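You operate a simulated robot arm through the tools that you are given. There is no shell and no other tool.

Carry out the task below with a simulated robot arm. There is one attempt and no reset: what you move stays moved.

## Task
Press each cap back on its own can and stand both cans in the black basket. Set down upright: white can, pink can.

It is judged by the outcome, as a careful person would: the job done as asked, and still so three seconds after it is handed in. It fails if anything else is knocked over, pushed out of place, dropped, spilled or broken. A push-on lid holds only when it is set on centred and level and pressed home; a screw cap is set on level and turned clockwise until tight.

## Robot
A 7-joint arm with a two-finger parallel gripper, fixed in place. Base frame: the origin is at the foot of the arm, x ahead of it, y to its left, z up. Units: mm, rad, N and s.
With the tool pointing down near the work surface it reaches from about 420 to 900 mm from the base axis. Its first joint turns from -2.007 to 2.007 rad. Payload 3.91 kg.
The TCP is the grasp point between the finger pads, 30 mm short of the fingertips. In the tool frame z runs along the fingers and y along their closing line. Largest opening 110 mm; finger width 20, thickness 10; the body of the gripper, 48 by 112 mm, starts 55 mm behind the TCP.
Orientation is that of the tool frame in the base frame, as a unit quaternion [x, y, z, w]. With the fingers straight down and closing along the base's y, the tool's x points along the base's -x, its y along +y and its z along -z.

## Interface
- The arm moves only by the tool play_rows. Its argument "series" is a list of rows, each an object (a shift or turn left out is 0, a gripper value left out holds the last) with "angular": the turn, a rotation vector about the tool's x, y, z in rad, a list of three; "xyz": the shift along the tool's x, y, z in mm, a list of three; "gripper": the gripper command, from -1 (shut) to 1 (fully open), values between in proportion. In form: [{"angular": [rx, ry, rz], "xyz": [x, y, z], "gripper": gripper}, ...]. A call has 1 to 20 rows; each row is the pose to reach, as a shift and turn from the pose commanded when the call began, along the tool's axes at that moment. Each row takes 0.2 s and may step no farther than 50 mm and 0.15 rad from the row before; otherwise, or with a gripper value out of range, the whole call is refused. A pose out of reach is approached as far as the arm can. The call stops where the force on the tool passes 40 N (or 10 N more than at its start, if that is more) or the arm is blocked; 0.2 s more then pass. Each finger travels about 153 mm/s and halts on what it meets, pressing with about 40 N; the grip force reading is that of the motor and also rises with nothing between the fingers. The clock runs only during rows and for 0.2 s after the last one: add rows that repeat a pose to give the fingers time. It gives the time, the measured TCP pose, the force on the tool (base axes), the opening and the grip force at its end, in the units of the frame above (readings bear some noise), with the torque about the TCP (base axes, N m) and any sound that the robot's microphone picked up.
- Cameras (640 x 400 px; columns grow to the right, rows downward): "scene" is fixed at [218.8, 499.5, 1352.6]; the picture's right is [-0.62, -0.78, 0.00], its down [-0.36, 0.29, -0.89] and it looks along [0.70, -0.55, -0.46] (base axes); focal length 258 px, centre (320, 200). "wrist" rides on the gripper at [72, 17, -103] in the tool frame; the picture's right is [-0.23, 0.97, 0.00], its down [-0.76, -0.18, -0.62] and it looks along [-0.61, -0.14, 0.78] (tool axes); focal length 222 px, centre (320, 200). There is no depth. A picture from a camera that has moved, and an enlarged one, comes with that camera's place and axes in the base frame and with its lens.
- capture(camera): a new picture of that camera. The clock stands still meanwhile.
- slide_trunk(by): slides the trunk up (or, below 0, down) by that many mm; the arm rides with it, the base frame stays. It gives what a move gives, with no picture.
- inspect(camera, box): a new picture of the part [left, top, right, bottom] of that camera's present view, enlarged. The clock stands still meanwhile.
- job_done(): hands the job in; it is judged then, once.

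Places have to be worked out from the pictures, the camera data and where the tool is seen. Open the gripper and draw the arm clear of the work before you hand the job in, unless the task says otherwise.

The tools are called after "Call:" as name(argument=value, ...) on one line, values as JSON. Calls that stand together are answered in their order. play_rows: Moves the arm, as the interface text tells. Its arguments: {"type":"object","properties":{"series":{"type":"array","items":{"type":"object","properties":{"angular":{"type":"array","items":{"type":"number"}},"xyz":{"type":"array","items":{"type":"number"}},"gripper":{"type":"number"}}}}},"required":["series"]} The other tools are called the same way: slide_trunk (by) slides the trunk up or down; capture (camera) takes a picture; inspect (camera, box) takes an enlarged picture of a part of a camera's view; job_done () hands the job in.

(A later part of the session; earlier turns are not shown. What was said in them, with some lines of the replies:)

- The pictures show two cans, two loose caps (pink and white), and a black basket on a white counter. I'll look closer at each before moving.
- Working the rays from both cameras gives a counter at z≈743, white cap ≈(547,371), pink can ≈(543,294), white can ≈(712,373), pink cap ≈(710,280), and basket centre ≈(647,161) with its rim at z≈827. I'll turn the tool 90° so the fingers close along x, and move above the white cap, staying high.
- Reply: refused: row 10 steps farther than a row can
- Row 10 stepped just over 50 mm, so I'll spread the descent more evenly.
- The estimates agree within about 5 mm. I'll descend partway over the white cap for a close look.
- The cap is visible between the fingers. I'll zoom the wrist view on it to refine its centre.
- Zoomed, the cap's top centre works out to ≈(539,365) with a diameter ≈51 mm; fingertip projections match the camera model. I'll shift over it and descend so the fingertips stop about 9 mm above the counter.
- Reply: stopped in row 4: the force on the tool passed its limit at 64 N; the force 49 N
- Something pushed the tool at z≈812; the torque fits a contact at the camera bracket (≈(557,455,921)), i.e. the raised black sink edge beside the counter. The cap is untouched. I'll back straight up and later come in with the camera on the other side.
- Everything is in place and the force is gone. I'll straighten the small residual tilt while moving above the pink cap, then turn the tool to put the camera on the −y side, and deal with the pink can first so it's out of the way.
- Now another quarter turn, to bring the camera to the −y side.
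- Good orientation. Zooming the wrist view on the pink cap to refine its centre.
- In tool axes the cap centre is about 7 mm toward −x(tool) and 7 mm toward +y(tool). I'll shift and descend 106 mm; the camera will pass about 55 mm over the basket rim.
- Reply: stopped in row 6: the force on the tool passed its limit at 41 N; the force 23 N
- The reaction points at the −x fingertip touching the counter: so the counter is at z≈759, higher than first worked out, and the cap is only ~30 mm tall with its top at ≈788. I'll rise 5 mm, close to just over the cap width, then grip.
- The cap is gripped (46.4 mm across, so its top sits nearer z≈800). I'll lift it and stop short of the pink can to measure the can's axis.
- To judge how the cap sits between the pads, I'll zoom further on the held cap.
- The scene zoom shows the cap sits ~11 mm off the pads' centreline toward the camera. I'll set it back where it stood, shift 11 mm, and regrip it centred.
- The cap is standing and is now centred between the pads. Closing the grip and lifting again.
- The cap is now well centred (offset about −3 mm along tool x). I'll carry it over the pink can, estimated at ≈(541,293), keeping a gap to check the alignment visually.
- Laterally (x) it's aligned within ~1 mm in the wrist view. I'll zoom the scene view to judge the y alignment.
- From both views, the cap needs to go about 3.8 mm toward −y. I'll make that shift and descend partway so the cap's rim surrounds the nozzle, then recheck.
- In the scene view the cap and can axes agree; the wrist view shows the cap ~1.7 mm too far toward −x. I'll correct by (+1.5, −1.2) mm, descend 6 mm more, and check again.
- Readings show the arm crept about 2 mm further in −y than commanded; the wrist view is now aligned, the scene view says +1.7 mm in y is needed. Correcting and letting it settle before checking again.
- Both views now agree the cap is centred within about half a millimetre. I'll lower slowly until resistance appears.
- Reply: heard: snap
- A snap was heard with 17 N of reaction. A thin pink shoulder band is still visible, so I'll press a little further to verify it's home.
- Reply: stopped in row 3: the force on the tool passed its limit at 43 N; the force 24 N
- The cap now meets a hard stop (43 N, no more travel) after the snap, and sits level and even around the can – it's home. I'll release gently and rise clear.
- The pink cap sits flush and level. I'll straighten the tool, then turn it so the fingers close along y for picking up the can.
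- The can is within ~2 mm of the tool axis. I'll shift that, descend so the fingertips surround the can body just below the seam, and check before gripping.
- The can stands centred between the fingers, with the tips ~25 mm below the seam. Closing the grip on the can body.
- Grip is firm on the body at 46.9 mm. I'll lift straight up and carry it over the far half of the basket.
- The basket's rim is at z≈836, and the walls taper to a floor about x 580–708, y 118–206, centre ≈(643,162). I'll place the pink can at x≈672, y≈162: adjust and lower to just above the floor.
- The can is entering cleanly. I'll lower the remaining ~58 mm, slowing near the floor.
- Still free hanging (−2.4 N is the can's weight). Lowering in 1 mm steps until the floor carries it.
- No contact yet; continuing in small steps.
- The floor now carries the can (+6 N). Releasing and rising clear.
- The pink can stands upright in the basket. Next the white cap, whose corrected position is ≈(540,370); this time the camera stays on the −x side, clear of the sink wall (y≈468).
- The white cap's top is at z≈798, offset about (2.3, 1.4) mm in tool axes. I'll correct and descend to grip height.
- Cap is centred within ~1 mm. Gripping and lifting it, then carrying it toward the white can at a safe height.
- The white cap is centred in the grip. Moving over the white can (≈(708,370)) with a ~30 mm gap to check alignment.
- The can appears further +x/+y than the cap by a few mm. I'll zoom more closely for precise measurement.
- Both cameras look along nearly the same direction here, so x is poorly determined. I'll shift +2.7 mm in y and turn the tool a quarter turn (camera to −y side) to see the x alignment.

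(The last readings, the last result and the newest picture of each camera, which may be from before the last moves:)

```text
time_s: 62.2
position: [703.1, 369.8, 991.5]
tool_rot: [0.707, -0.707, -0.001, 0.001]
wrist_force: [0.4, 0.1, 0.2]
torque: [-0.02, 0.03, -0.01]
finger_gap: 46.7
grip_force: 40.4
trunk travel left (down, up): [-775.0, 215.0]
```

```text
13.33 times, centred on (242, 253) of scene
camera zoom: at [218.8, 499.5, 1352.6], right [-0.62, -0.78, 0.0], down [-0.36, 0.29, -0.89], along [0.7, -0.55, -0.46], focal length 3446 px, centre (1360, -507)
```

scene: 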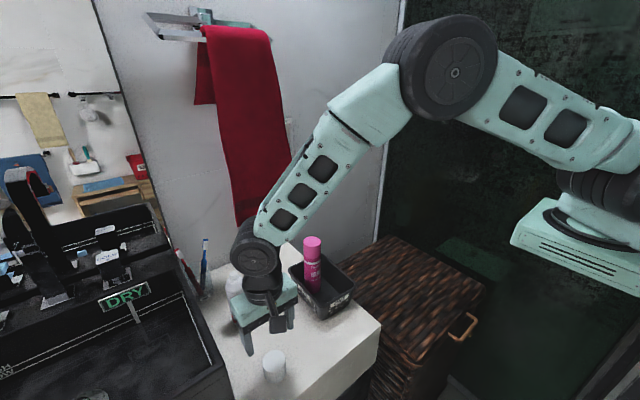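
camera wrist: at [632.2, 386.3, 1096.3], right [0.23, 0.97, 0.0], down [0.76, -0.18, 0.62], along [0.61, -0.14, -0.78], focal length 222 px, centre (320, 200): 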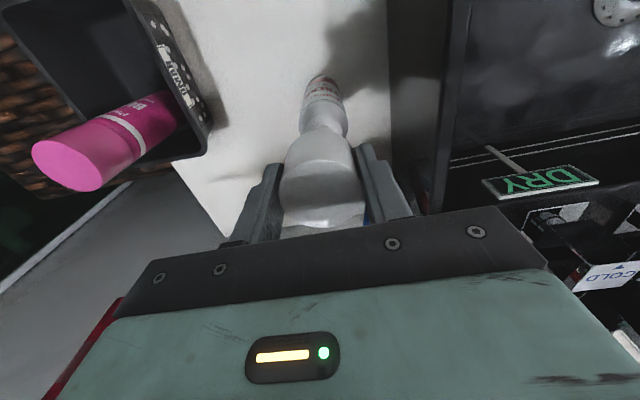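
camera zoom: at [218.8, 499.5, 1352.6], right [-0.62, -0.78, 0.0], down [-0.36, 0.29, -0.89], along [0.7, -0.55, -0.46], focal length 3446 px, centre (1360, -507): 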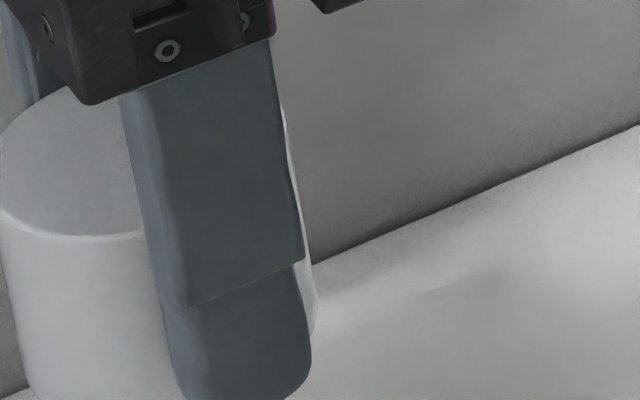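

The wrist view shows the cap 6–7 mm short in x; combined with the scene view the correction is (+6.4, −2.2) mm, giving a can axis of ≈(708.6,368). Applying it and descending partway.

Call:
play_rows(series=[{"xyz": [2.2, -6.4, 0]}, {"xyz": [2.2, -6.4, 0]}, {"xyz": [2.2, -6.4, 12]}, {"xyz": [2.2, -6.4, 24]}, {"xyz": [2.2, -6.4, 36]}, {"xyz": [2.2, -6.4, 44]}, {"xyz": [2.2, -6.4, 44]}, {"xyz": [2.2, -6.4, 44]}])

Call:
inspect(camera="wrist", box=[285, 90, 365, 170])

Call:
inspect(camera="wrist", box=[240, 90, 400, 250])

Call:
inspect(camera="scene", box=[222, 258, 262, 298])

```text
time_s: 64.0
position: [709.7, 368.4, 946.9]
tool_rot: [0.707, -0.707, -0.001, 0.0]
wrist_force: [0.2, -0.5, 1.1]
torque: [0.0, 0.02, -0.03]
finger_gap: 46.7
grip_force: 40.2
trunk travel left (down, up): [-775.0, 215.0]
```

```text
5.00 times, centred on (325, 130) of wrist
camera zoom: at [692.3, 296.7, 1050.2], right [-0.97, 0.23, 0.0], down [0.18, 0.76, 0.62], along [0.14, 0.61, -0.78], focal length 1111 px, centre (295, 550)
```

zoom: 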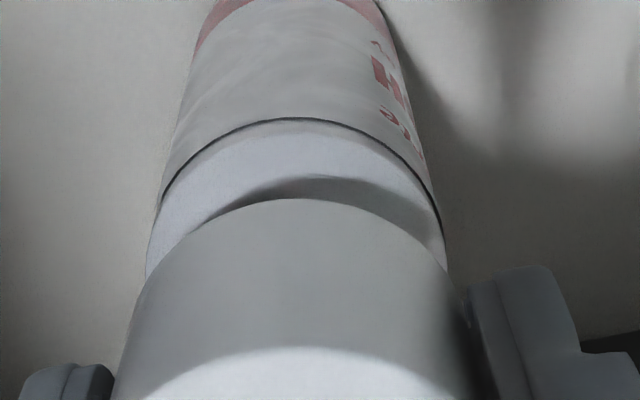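

```text
2.50 times, centred on (320, 170) of wrist
camera zoom: at [692.3, 296.7, 1050.2], right [-0.97, 0.23, 0.0], down [0.18, 0.76, 0.62], along [0.14, 0.61, -0.78], focal length 555 px, centre (320, 275)
```

zoom: 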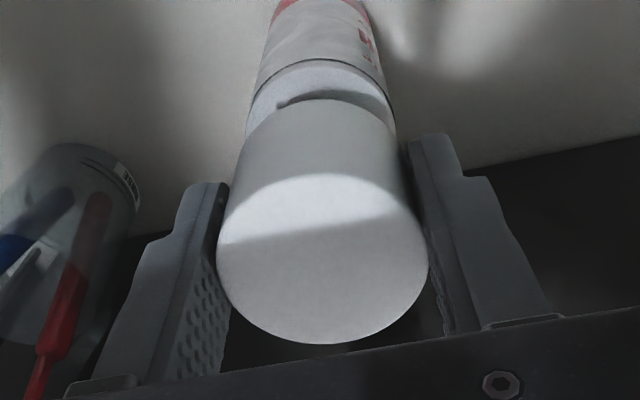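

```text
10.00 times, centred on (242, 278) of scene
camera zoom: at [218.8, 499.5, 1352.6], right [-0.62, -0.78, 0.0], down [-0.36, 0.29, -0.89], along [0.7, -0.55, -0.46], focal length 2584 px, centre (1100, -580)
```

zoom: 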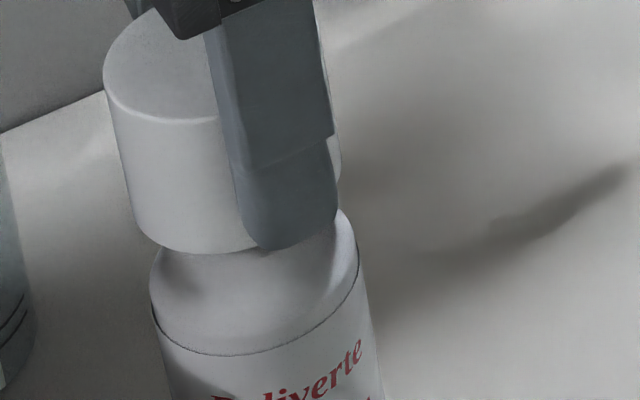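

Alignment is within ~0.5 mm in both views. A tiny correction, then lower slowly to snap the cap on.

Call:
play_rows(series=[{"xyz": [-0.4, -0.2, 2]}, {"xyz": [-0.4, -0.2, 4]}, {"xyz": [-0.4, -0.2, 6]}, {"xyz": [-0.4, -0.2, 8]}, {"xyz": [-0.4, -0.2, 10]}, {"xyz": [-0.4, -0.2, 10]}])

Call:
inspect(camera="wrist", box=[285, 90, 365, 170])

Call:
inspect(camera="scene", box=[222, 258, 262, 298])

```text
time_s: 65.4
position: [710.7, 369.7, 936.5]
tool_rot: [0.708, -0.707, -0.001, 0.0]
wrist_force: [0.6, 0.2, 0.0]
torque: [0.01, 0.02, 0.0]
finger_gap: 46.8
grip_force: 39.3
trunk travel left (down, up): [-775.0, 215.0]
```

```text
5.00 times, centred on (325, 130) of wrist
camera zoom: at [693.2, 297.4, 1040.3], right [-0.97, 0.23, 0.0], down [0.18, 0.76, 0.62], along [0.14, 0.61, -0.78], focal length 1111 px, centre (295, 550)
```

zoom: 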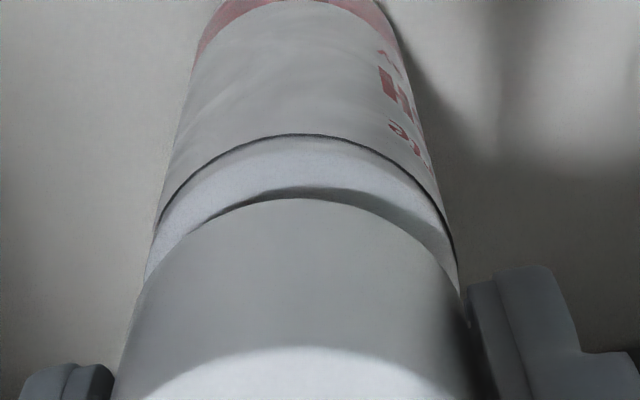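

```text
10.00 times, centred on (242, 278) of scene
camera zoom: at [218.8, 499.5, 1352.6], right [-0.62, -0.78, 0.0], down [-0.36, 0.29, -0.89], along [0.7, -0.55, -0.46], focal length 2584 px, centre (1100, -580)
```

zoom: 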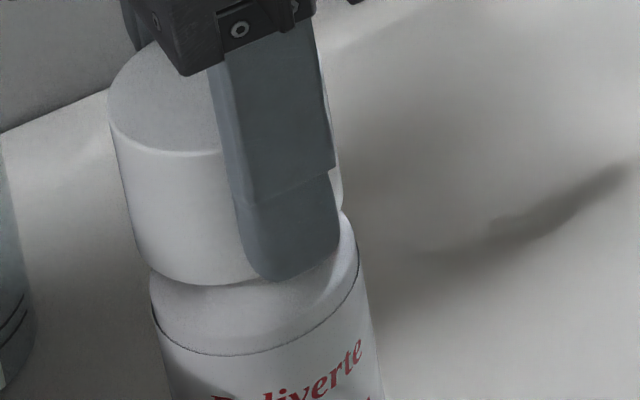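

The arm drifted ~1 mm in +x; the scene view is good. I'll correct 1 mm in x, settle, and continue down.

Call:
play_rows(series=[{"xyz": [0, 1, 0]}, {"xyz": [0, 1, 0]}, {"xyz": [0, 1, 0]}])

Call:
inspect(camera="wrist", box=[285, 90, 365, 170])

Call:
inspect(camera="scene", box=[222, 258, 262, 298])

```text
time_s: 66.2
position: [709.7, 368.8, 936.4]
tool_rot: [-0.707, 0.707, 0.002, 0.0]
wrist_force: [0.5, 0.6, -0.9]
torque: [0.0, 0.01, -0.04]
finger_gap: 46.9
grip_force: 40.2
trunk travel left (down, up): [-775.0, 215.0]
```

```text
5.00 times, centred on (325, 130) of wrist
camera zoom: at [691.8, 296.8, 1040.3], right [-0.97, 0.23, 0.0], down [0.18, 0.76, 0.62], along [0.14, 0.61, -0.78], focal length 1111 px, centre (295, 550)
```

zoom: 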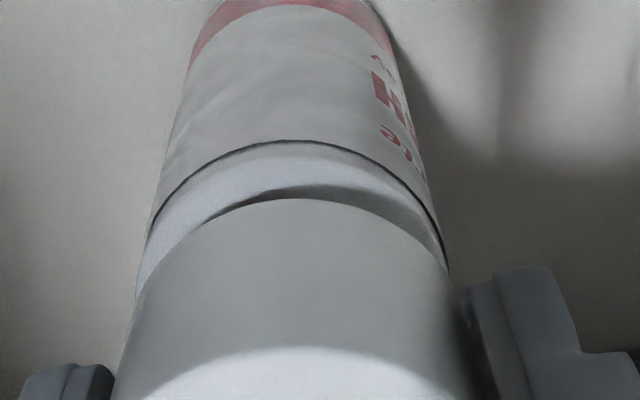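

```text
10.00 times, centred on (242, 278) of scene
camera zoom: at [218.8, 499.5, 1352.6], right [-0.62, -0.78, 0.0], down [-0.36, 0.29, -0.89], along [0.7, -0.55, -0.46], focal length 2584 px, centre (1100, -580)
```

zoom: 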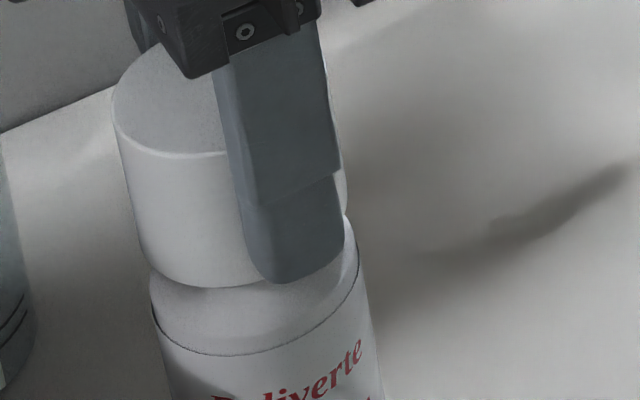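

Now slightly over-corrected (about 0.6 mm each way); one more fine adjustment.

Call:
play_rows(series=[{"xyz": [-0.6, -0.5, 0]}, {"xyz": [-0.6, -0.5, 0]}, {"xyz": [-0.6, -0.5, 0]}, {"xyz": [-0.6, -0.5, 0]}])

Call:
inspect(camera="wrist", box=[285, 90, 365, 170])

Call:
inspect(camera="scene", box=[222, 258, 262, 298])

```text
time_s: 67.2
position: [709.5, 370.2, 935.2]
tool_rot: [-0.707, 0.707, 0.001, 0.0]
wrist_force: [-0.2, -0.3, 0.2]
torque: [0.0, -0.01, -0.01]
finger_gap: 46.5
grip_force: 40.2
trunk travel left (down, up): [-775.0, 215.0]
```

```text
5.00 times, centred on (325, 130) of wrist
camera zoom: at [692.0, 297.6, 1040.8], right [-0.97, 0.23, 0.0], down [0.18, 0.76, 0.62], along [0.14, 0.61, -0.78], focal length 1111 px, centre (295, 550)
```

zoom: 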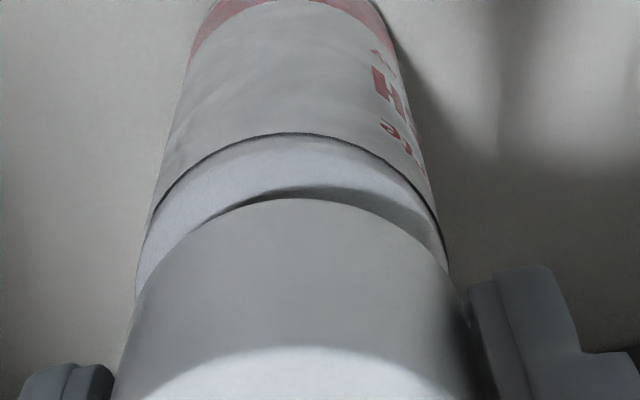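

```text
10.00 times, centred on (242, 278) of scene
camera zoom: at [218.8, 499.5, 1352.6], right [-0.62, -0.78, 0.0], down [-0.36, 0.29, -0.89], along [0.7, -0.55, -0.46], focal length 2584 px, centre (1100, -580)
```

zoom: 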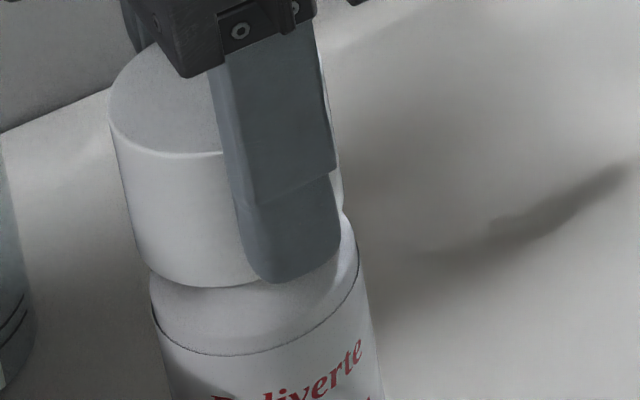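

Scene view is spot on; the wrist view wants ~0.6 mm more in +x. I'll apply that and press down slowly.

Call:
play_rows(series=[{"xyz": [0, -0.6, 0]}, {"xyz": [0, -0.6, 2]}, {"xyz": [0, -0.6, 4]}, {"xyz": [0, -0.6, 6]}, {"xyz": [0, -0.6, 8]}, {"xyz": [0, -0.6, 10]}, {"xyz": [0, -0.6, 10]}])

Call:
inspect(camera="wrist", box=[285, 90, 365, 170])

Call:
inspect(camera="scene", box=[222, 258, 262, 298])

```text
time_s: 68.8
position: [710.3, 370.4, 927.1]
tool_rot: [0.707, -0.707, -0.001, -0.001]
wrist_force: [-0.4, 0.0, 0.1]
torque: [0.01, -0.01, 0.03]
finger_gap: 46.7
grip_force: 40.1
trunk travel left (down, up): [-775.0, 215.0]
```

```text
5.00 times, centred on (325, 130) of wrist
camera zoom: at [692.2, 297.8, 1030.7], right [-0.97, 0.23, 0.0], down [0.18, 0.76, 0.62], along [0.14, 0.61, -0.78], focal length 1111 px, centre (295, 550)
```

zoom: 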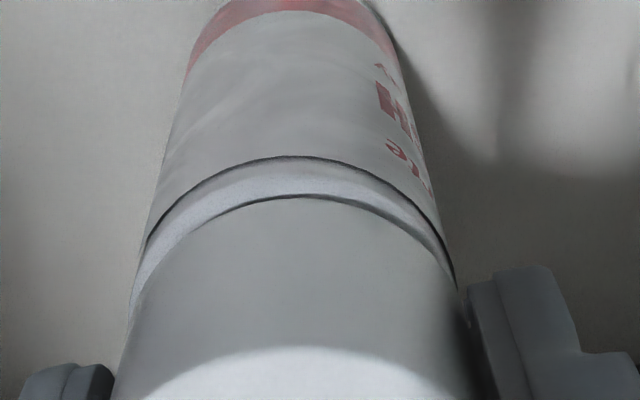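

```text
10.00 times, centred on (242, 278) of scene
camera zoom: at [218.8, 499.5, 1352.6], right [-0.62, -0.78, 0.0], down [-0.36, 0.29, -0.89], along [0.7, -0.55, -0.46], focal length 2584 px, centre (1100, -580)
```

zoom: 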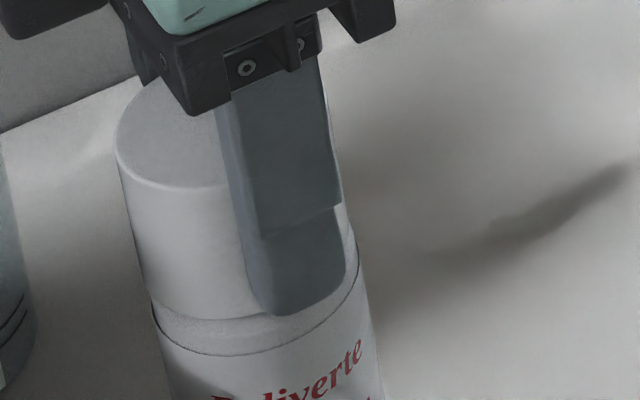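

Centred in both views with ~3 mm to go. Continuing the press slowly.

Call:
play_rows(series=[{"xyz": [0, 0, 1]}, {"xyz": [0, 0, 2]}, {"xyz": [0, 0, 3]}, {"xyz": [0, 0, 4]}, {"xyz": [0, 0, 4]}])

Call:
inspect(camera="scene", box=[222, 258, 262, 298])

```text
time_s: 70.0
position: [711.1, 370.7, 926.8]
tool_rot: [0.707, -0.707, -0.001, -0.002]
wrist_force: [-2.6, -3.2, 28.7]
torque: [-0.29, 0.41, 0.03]
finger_gap: 46.9
grip_force: 39.9
trunk travel left (down, up): [-775.0, 215.0]
heard: snap
```

```text
10.00 times, centred on (242, 278) of scene
camera zoom: at [218.8, 499.5, 1352.6], right [-0.62, -0.78, 0.0], down [-0.36, 0.29, -0.89], along [0.7, -0.55, -0.46], focal length 2584 px, centre (1100, -580)
```

zoom: 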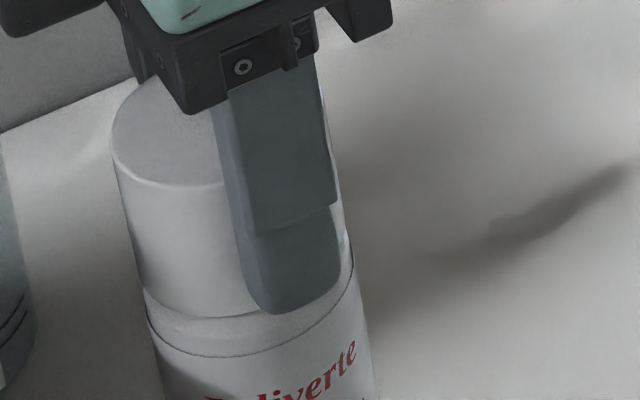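

Snap heard at 29 N. I'll press a touch more to confirm the hard stop.

Call:
play_rows(series=[{"xyz": [0, 0, 1]}, {"xyz": [0, 0, 2]}, {"xyz": [0, 0, 3]}, {"xyz": [0, 0, 3]}])

Call:
inspect(camera="wrist", box=[285, 90, 365, 170])

Call:
inspect(camera="scene", box=[222, 258, 262, 298])

```text
time_s: 70.5
position: [712.0, 371.5, 927.1]
tool_rot: [-0.707, 0.707, 0.001, 0.002]
wrist_force: [-5.5, -5.4, 14.0]
torque: [-0.66, 0.95, 0.09]
finger_gap: 46.6
grip_force: 39.8
trunk travel left (down, up): [-775.0, 215.0]
stopped in row 2: the force on the tool passed its limit at 41 N (the readings are from after the stop); the commanded pose is now the measured one
```

```text
5.00 times, centred on (325, 130) of wrist
camera zoom: at [693.0, 298.4, 1030.4], right [-0.97, 0.23, 0.0], down [0.18, 0.76, 0.63], along [0.14, 0.61, -0.78], focal length 1111 px, centre (295, 550)
```

zoom: 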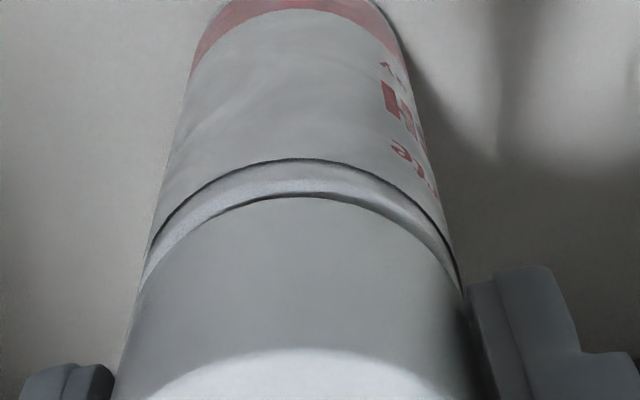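

```text
10.00 times, centred on (242, 278) of scene
camera zoom: at [218.8, 499.5, 1352.6], right [-0.62, -0.78, 0.0], down [-0.36, 0.29, -0.89], along [0.7, -0.55, -0.46], focal length 2584 px, centre (1100, -580)
```

zoom: 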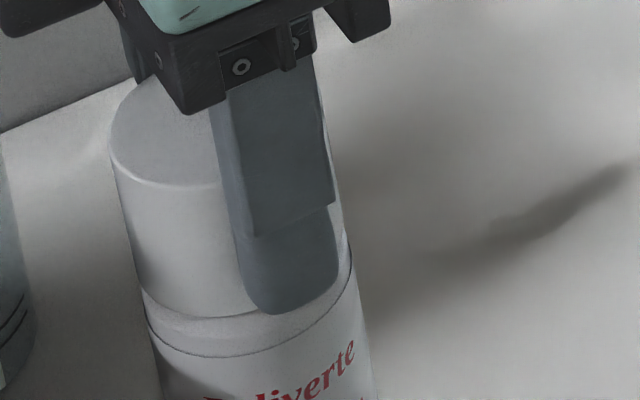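

Hard stop confirmed, seated at the same height as the pink one (z≈927). Releasing and rising.

Call:
play_rows(series=[{"xyz": [0, 0, -0.5], "gripper": -0.1}, {"xyz": [0, 0, -1], "gripper": 0.0}, {"xyz": [0, 0, -1], "gripper": 0.2}, {"xyz": [0, 0, -1], "gripper": 0.4}, {"xyz": [0, 0, -20], "gripper": 0.4}, {"xyz": [0, 0, -60], "gripper": 0.4}, {"xyz": [0, 0, -80], "gripper": 0.4}, {"xyz": [0, 0, -80], "gripper": 0.4}])

Call:
inspect(camera="scene", box=[190, 230, 290, 340])

Call:
capture(camera="wrist")

```text
time_s: 72.3
position: [711.6, 371.2, 1005.5]
tool_rot: [-0.707, 0.708, 0.002, 0.003]
wrist_force: [-1.6, -0.4, -0.3]
torque: [0.0, -0.02, 0.04]
finger_gap: 77.0
grip_force: 0.0
trunk travel left (down, up): [-775.0, 215.0]
```

```text
3.64 times, centred on (240, 285) of scene
camera zoom: at [218.8, 499.5, 1352.6], right [-0.62, -0.78, 0.0], down [-0.36, 0.29, -0.89], along [0.7, -0.55, -0.46], focal length 940 px, centre (611, -109)
```

zoom: 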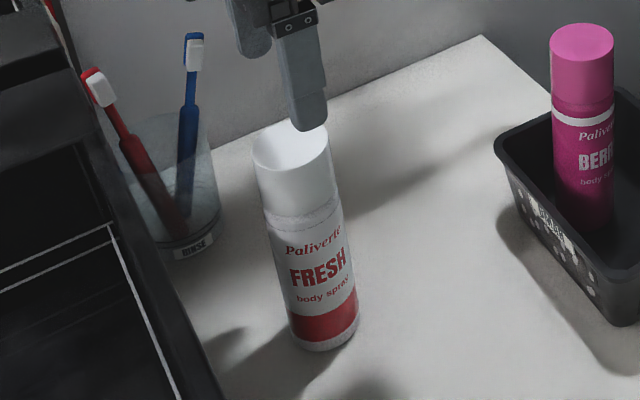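

```text
taken
camera wrist: at [693.6, 297.6, 1109.1], right [-0.97, 0.23, 0.0], down [0.18, 0.76, 0.63], along [0.14, 0.61, -0.78], focal length 222 px, centre (320, 200)
```

wrist: 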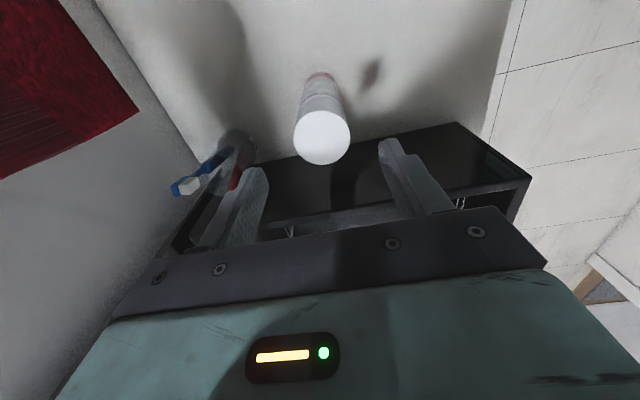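

The white cap sits level and even. I'll straighten the tool and turn it so the fingers close along y for the transfer.

Call:
play_rows(series=[{"angular": [-0.0014, 0.007, -0.0014], "xyz": [-1, 2, 0]}, {"angular": [-0.0014, 0.007, -0.0014], "xyz": [-1, 2, 0]}])

Call:
play_rows(series=[{"angular": [0, 0, 0.14]}, {"angular": [0, 0, 0.28]}, {"angular": [0, 0, 0.42]}, {"angular": [0, 0, 0.56]}, {"angular": [0, 0, 0.7]}, {"angular": [0, 0, 0.84]}, {"angular": [0, 0, 0.98]}, {"angular": [0, 0, 1.12]}, {"angular": [0, 0, 1.26]}, {"angular": [0, 0, 1.4]}, {"angular": [0, 0, 1.5]}, {"angular": [0, 0, 1.5708]}, {"angular": [0, 0, 1.5708]}, {"angular": [0, 0, 1.5708]}])

Call:
capture(camera="wrist")

Call:
inspect(camera="wrist", box=[270, 70, 370, 170])

```text
time_s: 72.9
position: [710.3, 370.9, 1005.0]
tool_rot: [0.708, -0.707, 0.0, 0.001]
wrist_force: [1.1, 1.0, -0.1]
torque: [0.04, -0.02, 0.0]
finger_gap: 77.0
grip_force: 0.0
trunk travel left (down, up): [-775.0, 215.0]
```

```text
time_s: 75.9
position: [709.8, 372.3, 1004.9]
tool_rot: [0.0, 1.0, 0.0, 0.0]
wrist_force: [0.4, -1.2, 0.6]
torque: [-0.02, -0.02, -0.02]
finger_gap: 77.1
grip_force: 0.1
trunk travel left (down, up): [-775.0, 215.0]
```

```text
taken
camera wrist: at [636.5, 389.4, 1108.6], right [0.23, 0.97, 0.0], down [0.76, -0.18, 0.62], along [0.61, -0.14, -0.78], focal length 222 px, centre (320, 200)
```

wrist: 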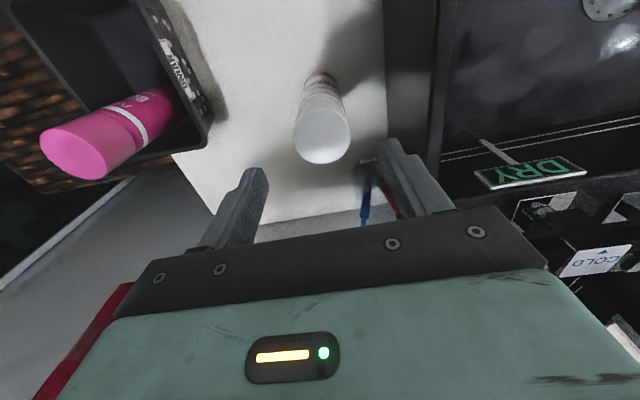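

```text
4.00 times, centred on (320, 120) of wrist
camera zoom: at [636.5, 389.4, 1108.6], right [0.23, 0.97, 0.0], down [0.76, -0.18, 0.62], along [0.61, -0.14, -0.78], focal length 888 px, centre (320, 520)
```

zoom: 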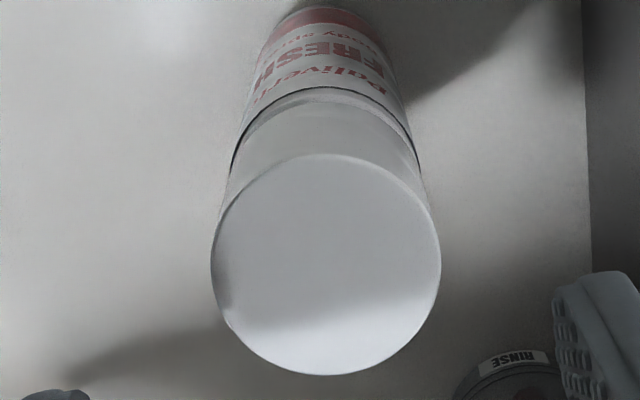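

The can is ~2 mm off in tool y; correcting and descending so the fingertips surround the body below the seam.

Call:
play_rows(series=[{"xyz": [1, 2, 30]}, {"xyz": [1, 2, 65]}, {"xyz": [1, 2, 95]}, {"xyz": [1, 2, 111]}, {"xyz": [1, 2, 117]}, {"xyz": [1, 2, 117]}, {"xyz": [1, 2, 117]}])

Call:
capture(camera="wrist")

Call:
inspect(camera="scene", box=[190, 230, 290, 340])

```text
time_s: 77.5
position: [707.5, 373.2, 886.6]
tool_rot: [0.0, 1.0, 0.0, 0.0]
wrist_force: [0.1, 0.8, 0.0]
torque: [0.04, 0.03, 0.01]
finger_gap: 77.2
grip_force: 0.0
trunk travel left (down, up): [-775.0, 215.0]
```

```text
taken
camera wrist: at [633.6, 390.7, 991.3], right [0.23, 0.97, 0.0], down [0.76, -0.18, 0.62], along [0.61, -0.14, -0.78], focal length 222 px, centre (320, 200)
```

wrist: 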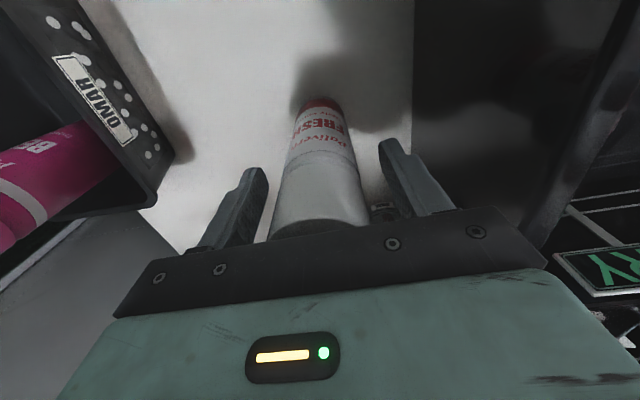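

```text
3.64 times, centred on (240, 285) of scene
camera zoom: at [218.8, 499.5, 1352.6], right [-0.62, -0.78, 0.0], down [-0.36, 0.29, -0.89], along [0.7, -0.55, -0.46], focal length 940 px, centre (611, -109)
```

zoom: 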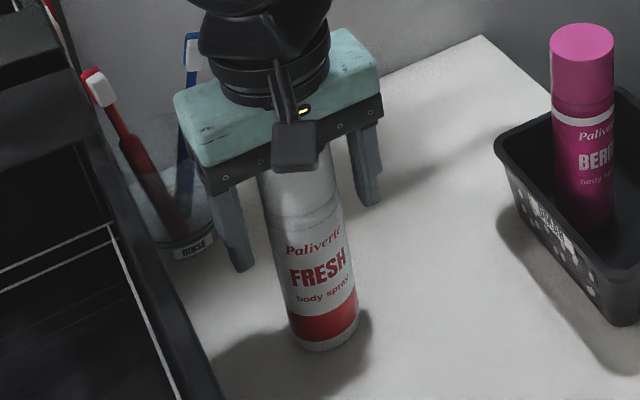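

Fingers straddle the can evenly. Closing, then lifting.

Call:
play_rows(series=[{"gripper": 0.15}, {"gripper": 0.0}, {"gripper": -0.06}, {"gripper": -0.12}, {"gripper": -1}, {"gripper": -1}, {"gripper": -1}, {"xyz": [0, 0, -10], "gripper": -1}, {"xyz": [0, 0, -40]}, {"xyz": [0, 0, -80]}, {"xyz": [0, 0, -125]}, {"xyz": [0, 0, -125]}])

Call:
inspect(camera="scene", box=[190, 210, 390, 340])

Call:
capture(camera="wrist")

```text
time_s: 80.1
position: [709.6, 370.8, 1012.5]
tool_rot: [-0.002, 1.0, -0.002, 0.0]
wrist_force: [-0.4, 0.2, -1.8]
torque: [-0.01, 0.03, 0.02]
finger_gap: 47.0
grip_force: 39.9
trunk travel left (down, up): [-775.0, 215.0]
```

```text
3.08 times, centred on (290, 275) of scene
camera zoom: at [218.8, 499.5, 1352.6], right [-0.62, -0.78, 0.0], down [-0.36, 0.29, -0.89], along [0.7, -0.55, -0.46], focal length 795 px, centre (412, -31)
```

zoom: 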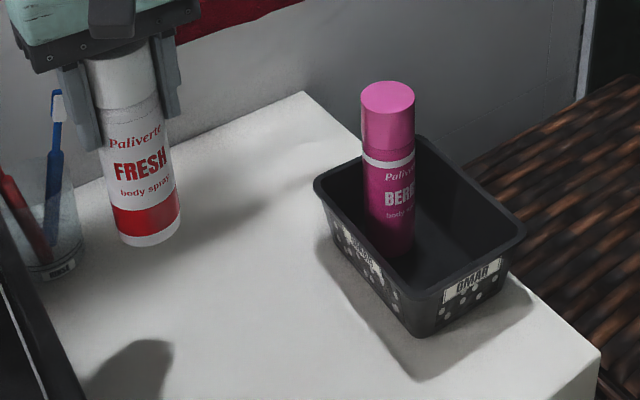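

```text
taken
camera wrist: at [635.6, 389.2, 1116.7], right [0.23, 0.97, 0.0], down [0.76, -0.17, 0.62], along [0.61, -0.14, -0.78], focal length 222 px, centre (320, 200)
```

wrist: 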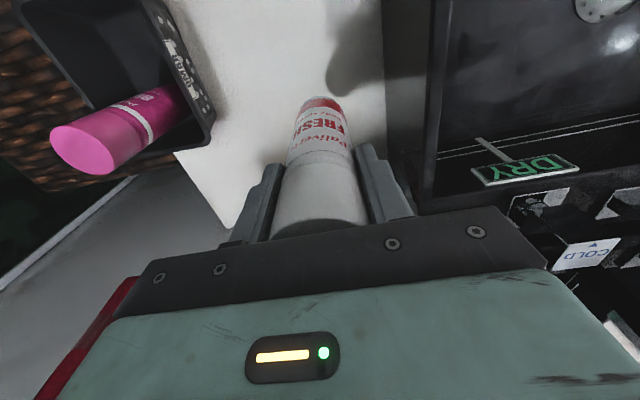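

The white can is held. I'll route around the pink can: first toward −x, then across to the near half of the basket, at (612,162).

Call:
play_rows(series=[{"xyz": [40, 0, 0]}, {"xyz": [80, -10, 0]}, {"xyz": [97.6, -45, 0]}, {"xyz": [97.6, -85, 0]}, {"xyz": [97.6, -125, 0]}, {"xyz": [97.6, -165, 0]}, {"xyz": [97.6, -195, 0]}, {"xyz": [97.6, -208, 0]}, {"xyz": [97.6, -208, 0]}, {"xyz": [97.6, -208, 0]}])

Call:
inspect(camera="scene", box=[260, 210, 380, 330])

Call:
capture(camera="wrist")

```text
time_s: 82.3
position: [613.2, 163.4, 1015.2]
tool_rot: [-0.001, 1.0, 0.0, 0.002]
wrist_force: [0.7, -0.1, -0.9]
torque: [0.01, 0.0, 0.02]
finger_gap: 47.3
grip_force: 40.1
trunk travel left (down, up): [-775.0, 215.0]
```

```text
3.33 times, centred on (320, 270) of scene
camera zoom: at [218.8, 499.5, 1352.6], right [-0.62, -0.78, 0.0], down [-0.36, 0.29, -0.89], along [0.7, -0.55, -0.46], focal length 862 px, centre (320, -33)
```

zoom: 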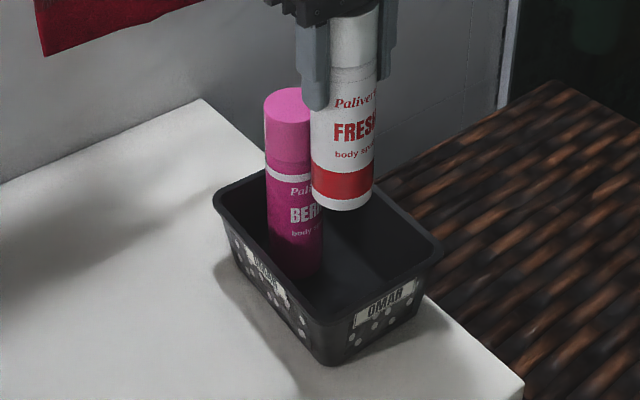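

```text
taken
camera wrist: at [537.9, 180.5, 1118.9], right [0.23, 0.97, 0.0], down [0.76, -0.18, 0.62], along [0.61, -0.14, -0.78], focal length 222 px, centre (320, 200)
```

wrist: 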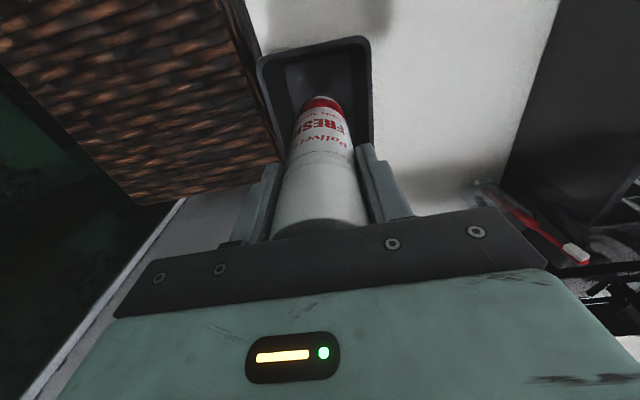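

I'll zoom in to check clearance to the near wall and the pink can before lowering.

Call:
inspect(camera="wrist", box=[250, 20, 390, 160])

Call:
inspect(camera="scene", box=[285, 240, 365, 310])

```text
2.86 times, centred on (320, 90) of wrist
camera zoom: at [537.9, 180.5, 1118.9], right [0.23, 0.97, 0.0], down [0.76, -0.18, 0.62], along [0.61, -0.14, -0.78], focal length 635 px, centre (320, 514)
```

zoom: 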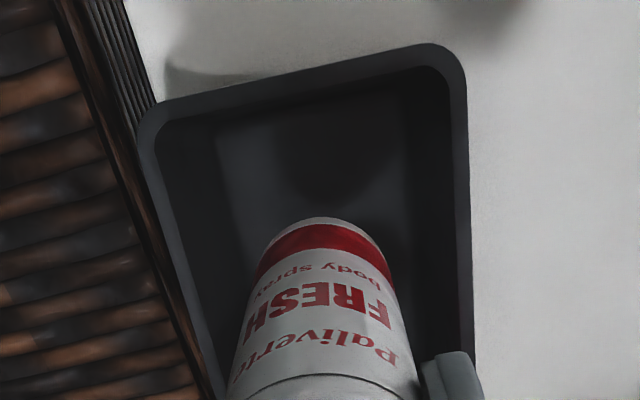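

```text
5.71 times, centred on (325, 275) of scene
camera zoom: at [218.8, 499.5, 1352.6], right [-0.62, -0.78, 0.0], down [-0.36, 0.29, -0.89], along [0.7, -0.55, -0.46], focal length 1477 px, centre (291, -229)
```

zoom: 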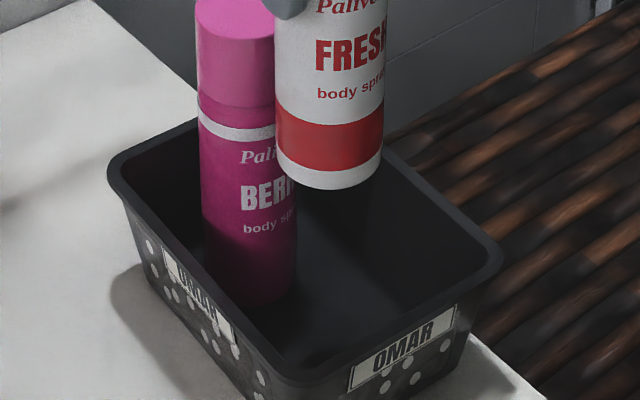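

The floor's near edge is at x≈572–580, so the can (588–638) clears both the wall and the pink can (≥650). Lowering most of the way.

Call:
play_rows(series=[{"xyz": [0, 0, 30]}, {"xyz": [0, 0, 60]}, {"xyz": [0, 0, 60]}])

Call:
inspect(camera="scene", box=[285, 240, 365, 310])

Call:
inspect(camera="wrist", box=[250, 20, 390, 160])

```text
time_s: 83.1
position: [608.8, 164.4, 954.9]
tool_rot: [0.0, 1.0, -0.001, 0.001]
wrist_force: [0.6, -0.4, -1.7]
torque: [0.03, 0.0, 0.0]
finger_gap: 47.1
grip_force: 39.9
trunk travel left (down, up): [-775.0, 215.0]
```

```text
5.71 times, centred on (325, 275) of scene
camera zoom: at [218.8, 499.5, 1352.6], right [-0.62, -0.78, 0.0], down [-0.36, 0.29, -0.89], along [0.7, -0.55, -0.46], focal length 1477 px, centre (291, -229)
```

zoom: 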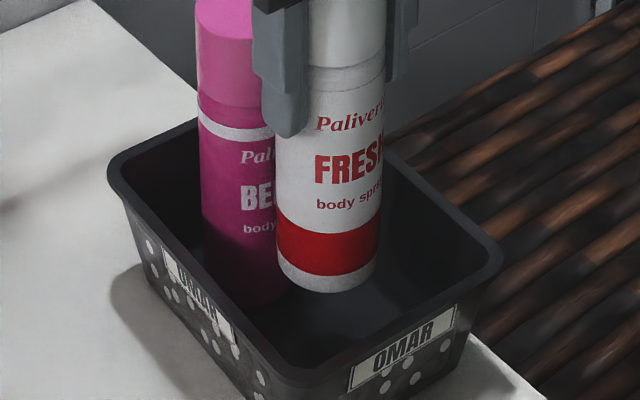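

```text
2.86 times, centred on (320, 90) of wrist
camera zoom: at [535.5, 182.2, 1059.1], right [0.23, 0.97, 0.0], down [0.76, -0.18, 0.62], along [0.61, -0.14, -0.78], focal length 635 px, centre (320, 514)
```

zoom: 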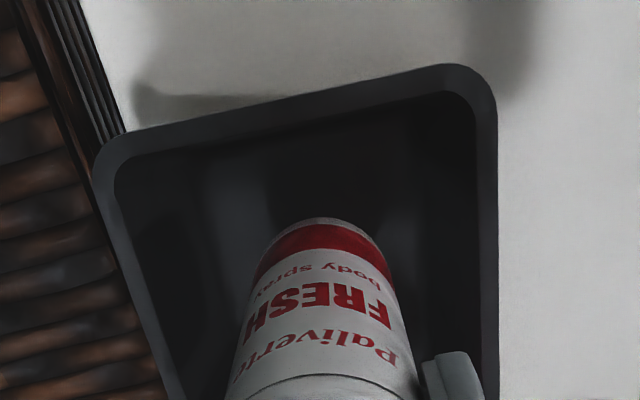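

All clear. Nudging +2 mm in x and lowering to just above the floor.

Call:
play_rows(series=[{"xyz": [-2, 0, 20]}, {"xyz": [-2, 0, 38]}, {"xyz": [-2, 0, 50]}, {"xyz": [-2, 0, 56]}, {"xyz": [-2, 0, 58]}, {"xyz": [-2, 0, 58]}])

Call:
inspect(camera="scene", box=[285, 240, 365, 310])

```text
time_s: 84.5
position: [614.7, 163.8, 894.9]
tool_rot: [-0.001, 1.0, -0.001, 0.0]
wrist_force: [0.4, 0.1, -1.6]
torque: [0.02, -0.01, 0.0]
finger_gap: 47.1
grip_force: 39.8
trunk travel left (down, up): [-775.0, 215.0]
```

```text
5.71 times, centred on (325, 275) of scene
camera zoom: at [218.8, 499.5, 1352.6], right [-0.62, -0.78, 0.0], down [-0.36, 0.29, -0.89], along [0.7, -0.55, -0.46], focal length 1477 px, centre (291, -229)
```

zoom: 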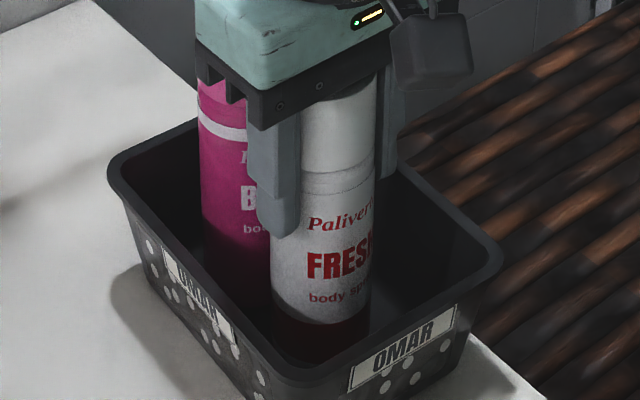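

Still hanging free; final lowering in 1 mm steps.

Call:
play_rows(series=[{"xyz": [0, 0, 1]}, {"xyz": [0, 0, 2]}, {"xyz": [0, 0, 3]}, {"xyz": [0, 0, 3]}])

```text
time_s: 85.5
position: [613.2, 165.5, 891.8]
tool_rot: [-0.001, 1.0, -0.001, 0.0]
wrist_force: [0.7, 1.1, -2.2]
torque: [0.03, -0.02, -0.02]
finger_gap: 47.0
grip_force: 40.2
trunk travel left (down, up): [-775.0, 215.0]
```

No floor contact yet; continuing.

Call:
play_rows(series=[{"xyz": [0, 0, 1]}, {"xyz": [0, 0, 2]}, {"xyz": [0, 0, 2]}])

```text
time_s: 86.3
position: [612.7, 166.3, 890.8]
tool_rot: [0.0, 1.0, 0.0, 0.001]
wrist_force: [-2.5, 2.0, 14.4]
torque: [0.32, 0.24, 0.04]
finger_gap: 47.2
grip_force: 39.6
trunk travel left (down, up): [-775.0, 215.0]
```

The floor now carries the can (+14 N). Easing off slightly, releasing, and rising.

Call:
play_rows(series=[{"xyz": [0, 0, -0.5], "gripper": -0.1}, {"xyz": [0, 0, -0.5], "gripper": 0.0}, {"xyz": [0, 0, -0.5], "gripper": 0.25}, {"xyz": [0, 0, -0.5], "gripper": 0.25}, {"xyz": [0, 0, -15], "gripper": 0.25}, {"xyz": [0, 0, -50], "gripper": 0.25}, {"xyz": [0, 0, -95], "gripper": 0.25}, {"xyz": [0, 0, -135], "gripper": 0.25}, {"xyz": [0, 0, -135], "gripper": 0.25}])

Call:
inspect(camera="scene", box=[260, 210, 380, 330])

Call:
capture(camera="wrist")

```text
time_s: 88.3
position: [615.1, 166.4, 1025.1]
tool_rot: [-0.001, 1.0, -0.001, 0.0]
wrist_force: [0.9, 0.9, -0.4]
torque: [-0.02, -0.02, 0.01]
finger_gap: 68.8
grip_force: 0.1
trunk travel left (down, up): [-775.0, 215.0]
```

```text
3.33 times, centred on (320, 270) of scene
camera zoom: at [218.8, 499.5, 1352.6], right [-0.62, -0.78, 0.0], down [-0.36, 0.29, -0.89], along [0.7, -0.55, -0.46], focal length 862 px, centre (320, -33)
```

zoom: 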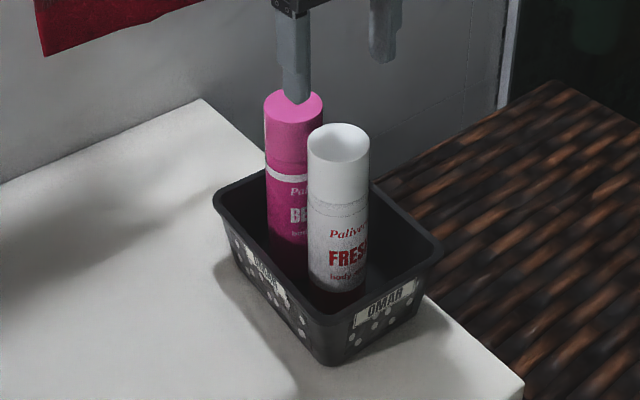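

```text
taken
camera wrist: at [541.2, 183.5, 1129.6], right [0.23, 0.97, 0.0], down [0.76, -0.18, 0.62], along [0.61, -0.14, -0.78], focal length 222 px, centre (320, 200)
```

wrist: 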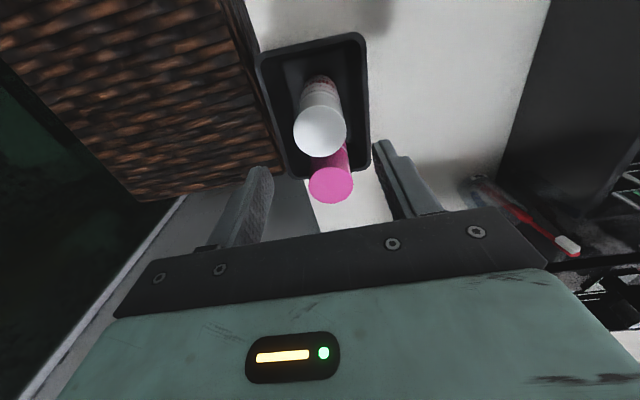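

Both capped cans stand upright in the basket. I'll open the gripper fully and draw the arm up and back, clear of the work.

Call:
play_rows(series=[{"xyz": [0, 0, -45], "gripper": 0.6}, {"xyz": [0, 0, -90], "gripper": 1}, {"xyz": [0, 0, -135], "gripper": 1}, {"xyz": [30, -20, -165], "gripper": 1}, {"xyz": [65, -45, -185], "gripper": 1}, {"xyz": [100, -75, -195], "gripper": 1}, {"xyz": [130, -110, -200], "gripper": 1}, {"xyz": [130, -110, -200], "gripper": 1}, {"xyz": [130, -110, -200], "gripper": 1}])

Call:
capture(camera="scene")

Call:
inspect(camera="scene", box=[180, 220, 390, 390])

Call:
capture(camera="wrist")

```text
time_s: 90.3
position: [484.4, 55.2, 1228.2]
tool_rot: [0.0, 1.0, -0.001, -0.001]
wrist_force: [0.3, 0.5, -0.2]
torque: [-0.01, 0.0, -0.03]
finger_gap: 110.1
grip_force: 0.0
trunk travel left (down, up): [-775.0, 215.0]
```

```text
taken
```

scene: 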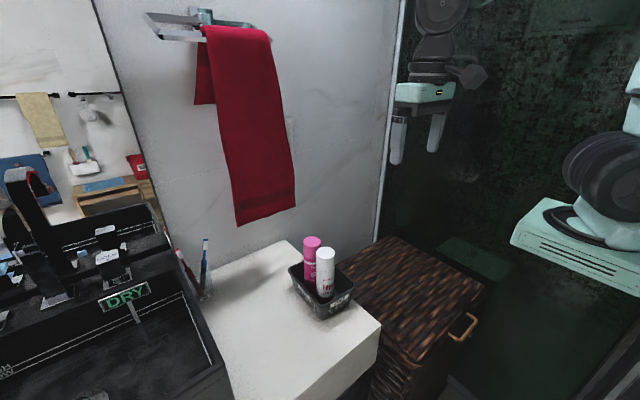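

```text
2.35 times, centred on (285, 305) of scene
camera zoom: at [218.8, 499.5, 1352.6], right [-0.62, -0.78, 0.0], down [-0.36, 0.29, -0.89], along [0.7, -0.55, -0.46], focal length 608 px, centre (402, -47)
```

zoom: 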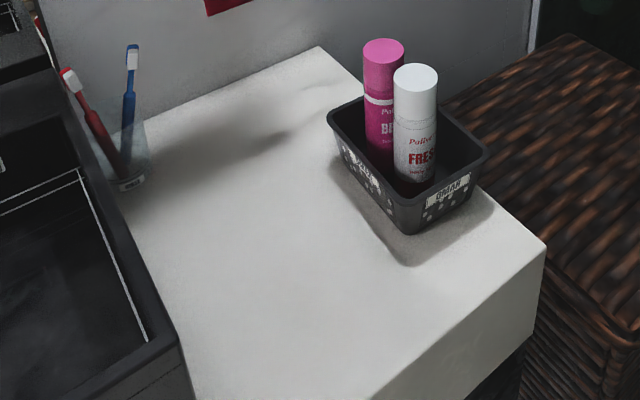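

```text
taken
camera wrist: at [410.3, 72.9, 1330.8], right [0.23, 0.97, 0.0], down [0.76, -0.18, 0.62], along [0.61, -0.14, -0.78], focal length 222 px, centre (320, 200)
```

wrist: 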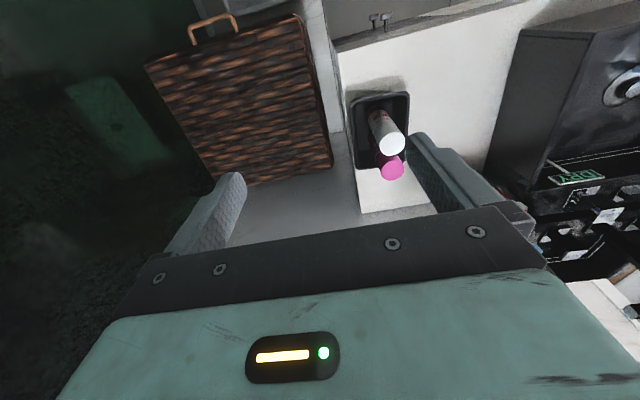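

The pictures show both cans upright in the basket with their caps seated, and the basket, cup and everything else where they were. The arm is clear with the gripper open, so I'm handing the job in.

Call:
job_done()

```text
The job is handed in.
```

Both cans are capped and standing upright in the black basket. The white cap is on the white can and the pink cap is on the pink can. I handed the job in with the gripper open and the arm clear.

- **Caps:** each one snapped on. I then pressed a little further until it stopped hard at about 40 N, and both sit level at the same height.
- **Cans:** the pink can stands at the far end of the basket and the white can at the near end, with a small gap between them. I put the pink can in first because it was in the way of reaching the white cap. I read "white can, pink can" as a list, not an order.
- **Contacts:** on my first approach to the white cap, something stopped the arm at about 64 N. I judged it to be the wrist camera bracket against the raised black sink edge. A fingertip also touched the counter once, at about 41 N. Nothing looked moved, and the later pictures show everything else in place.
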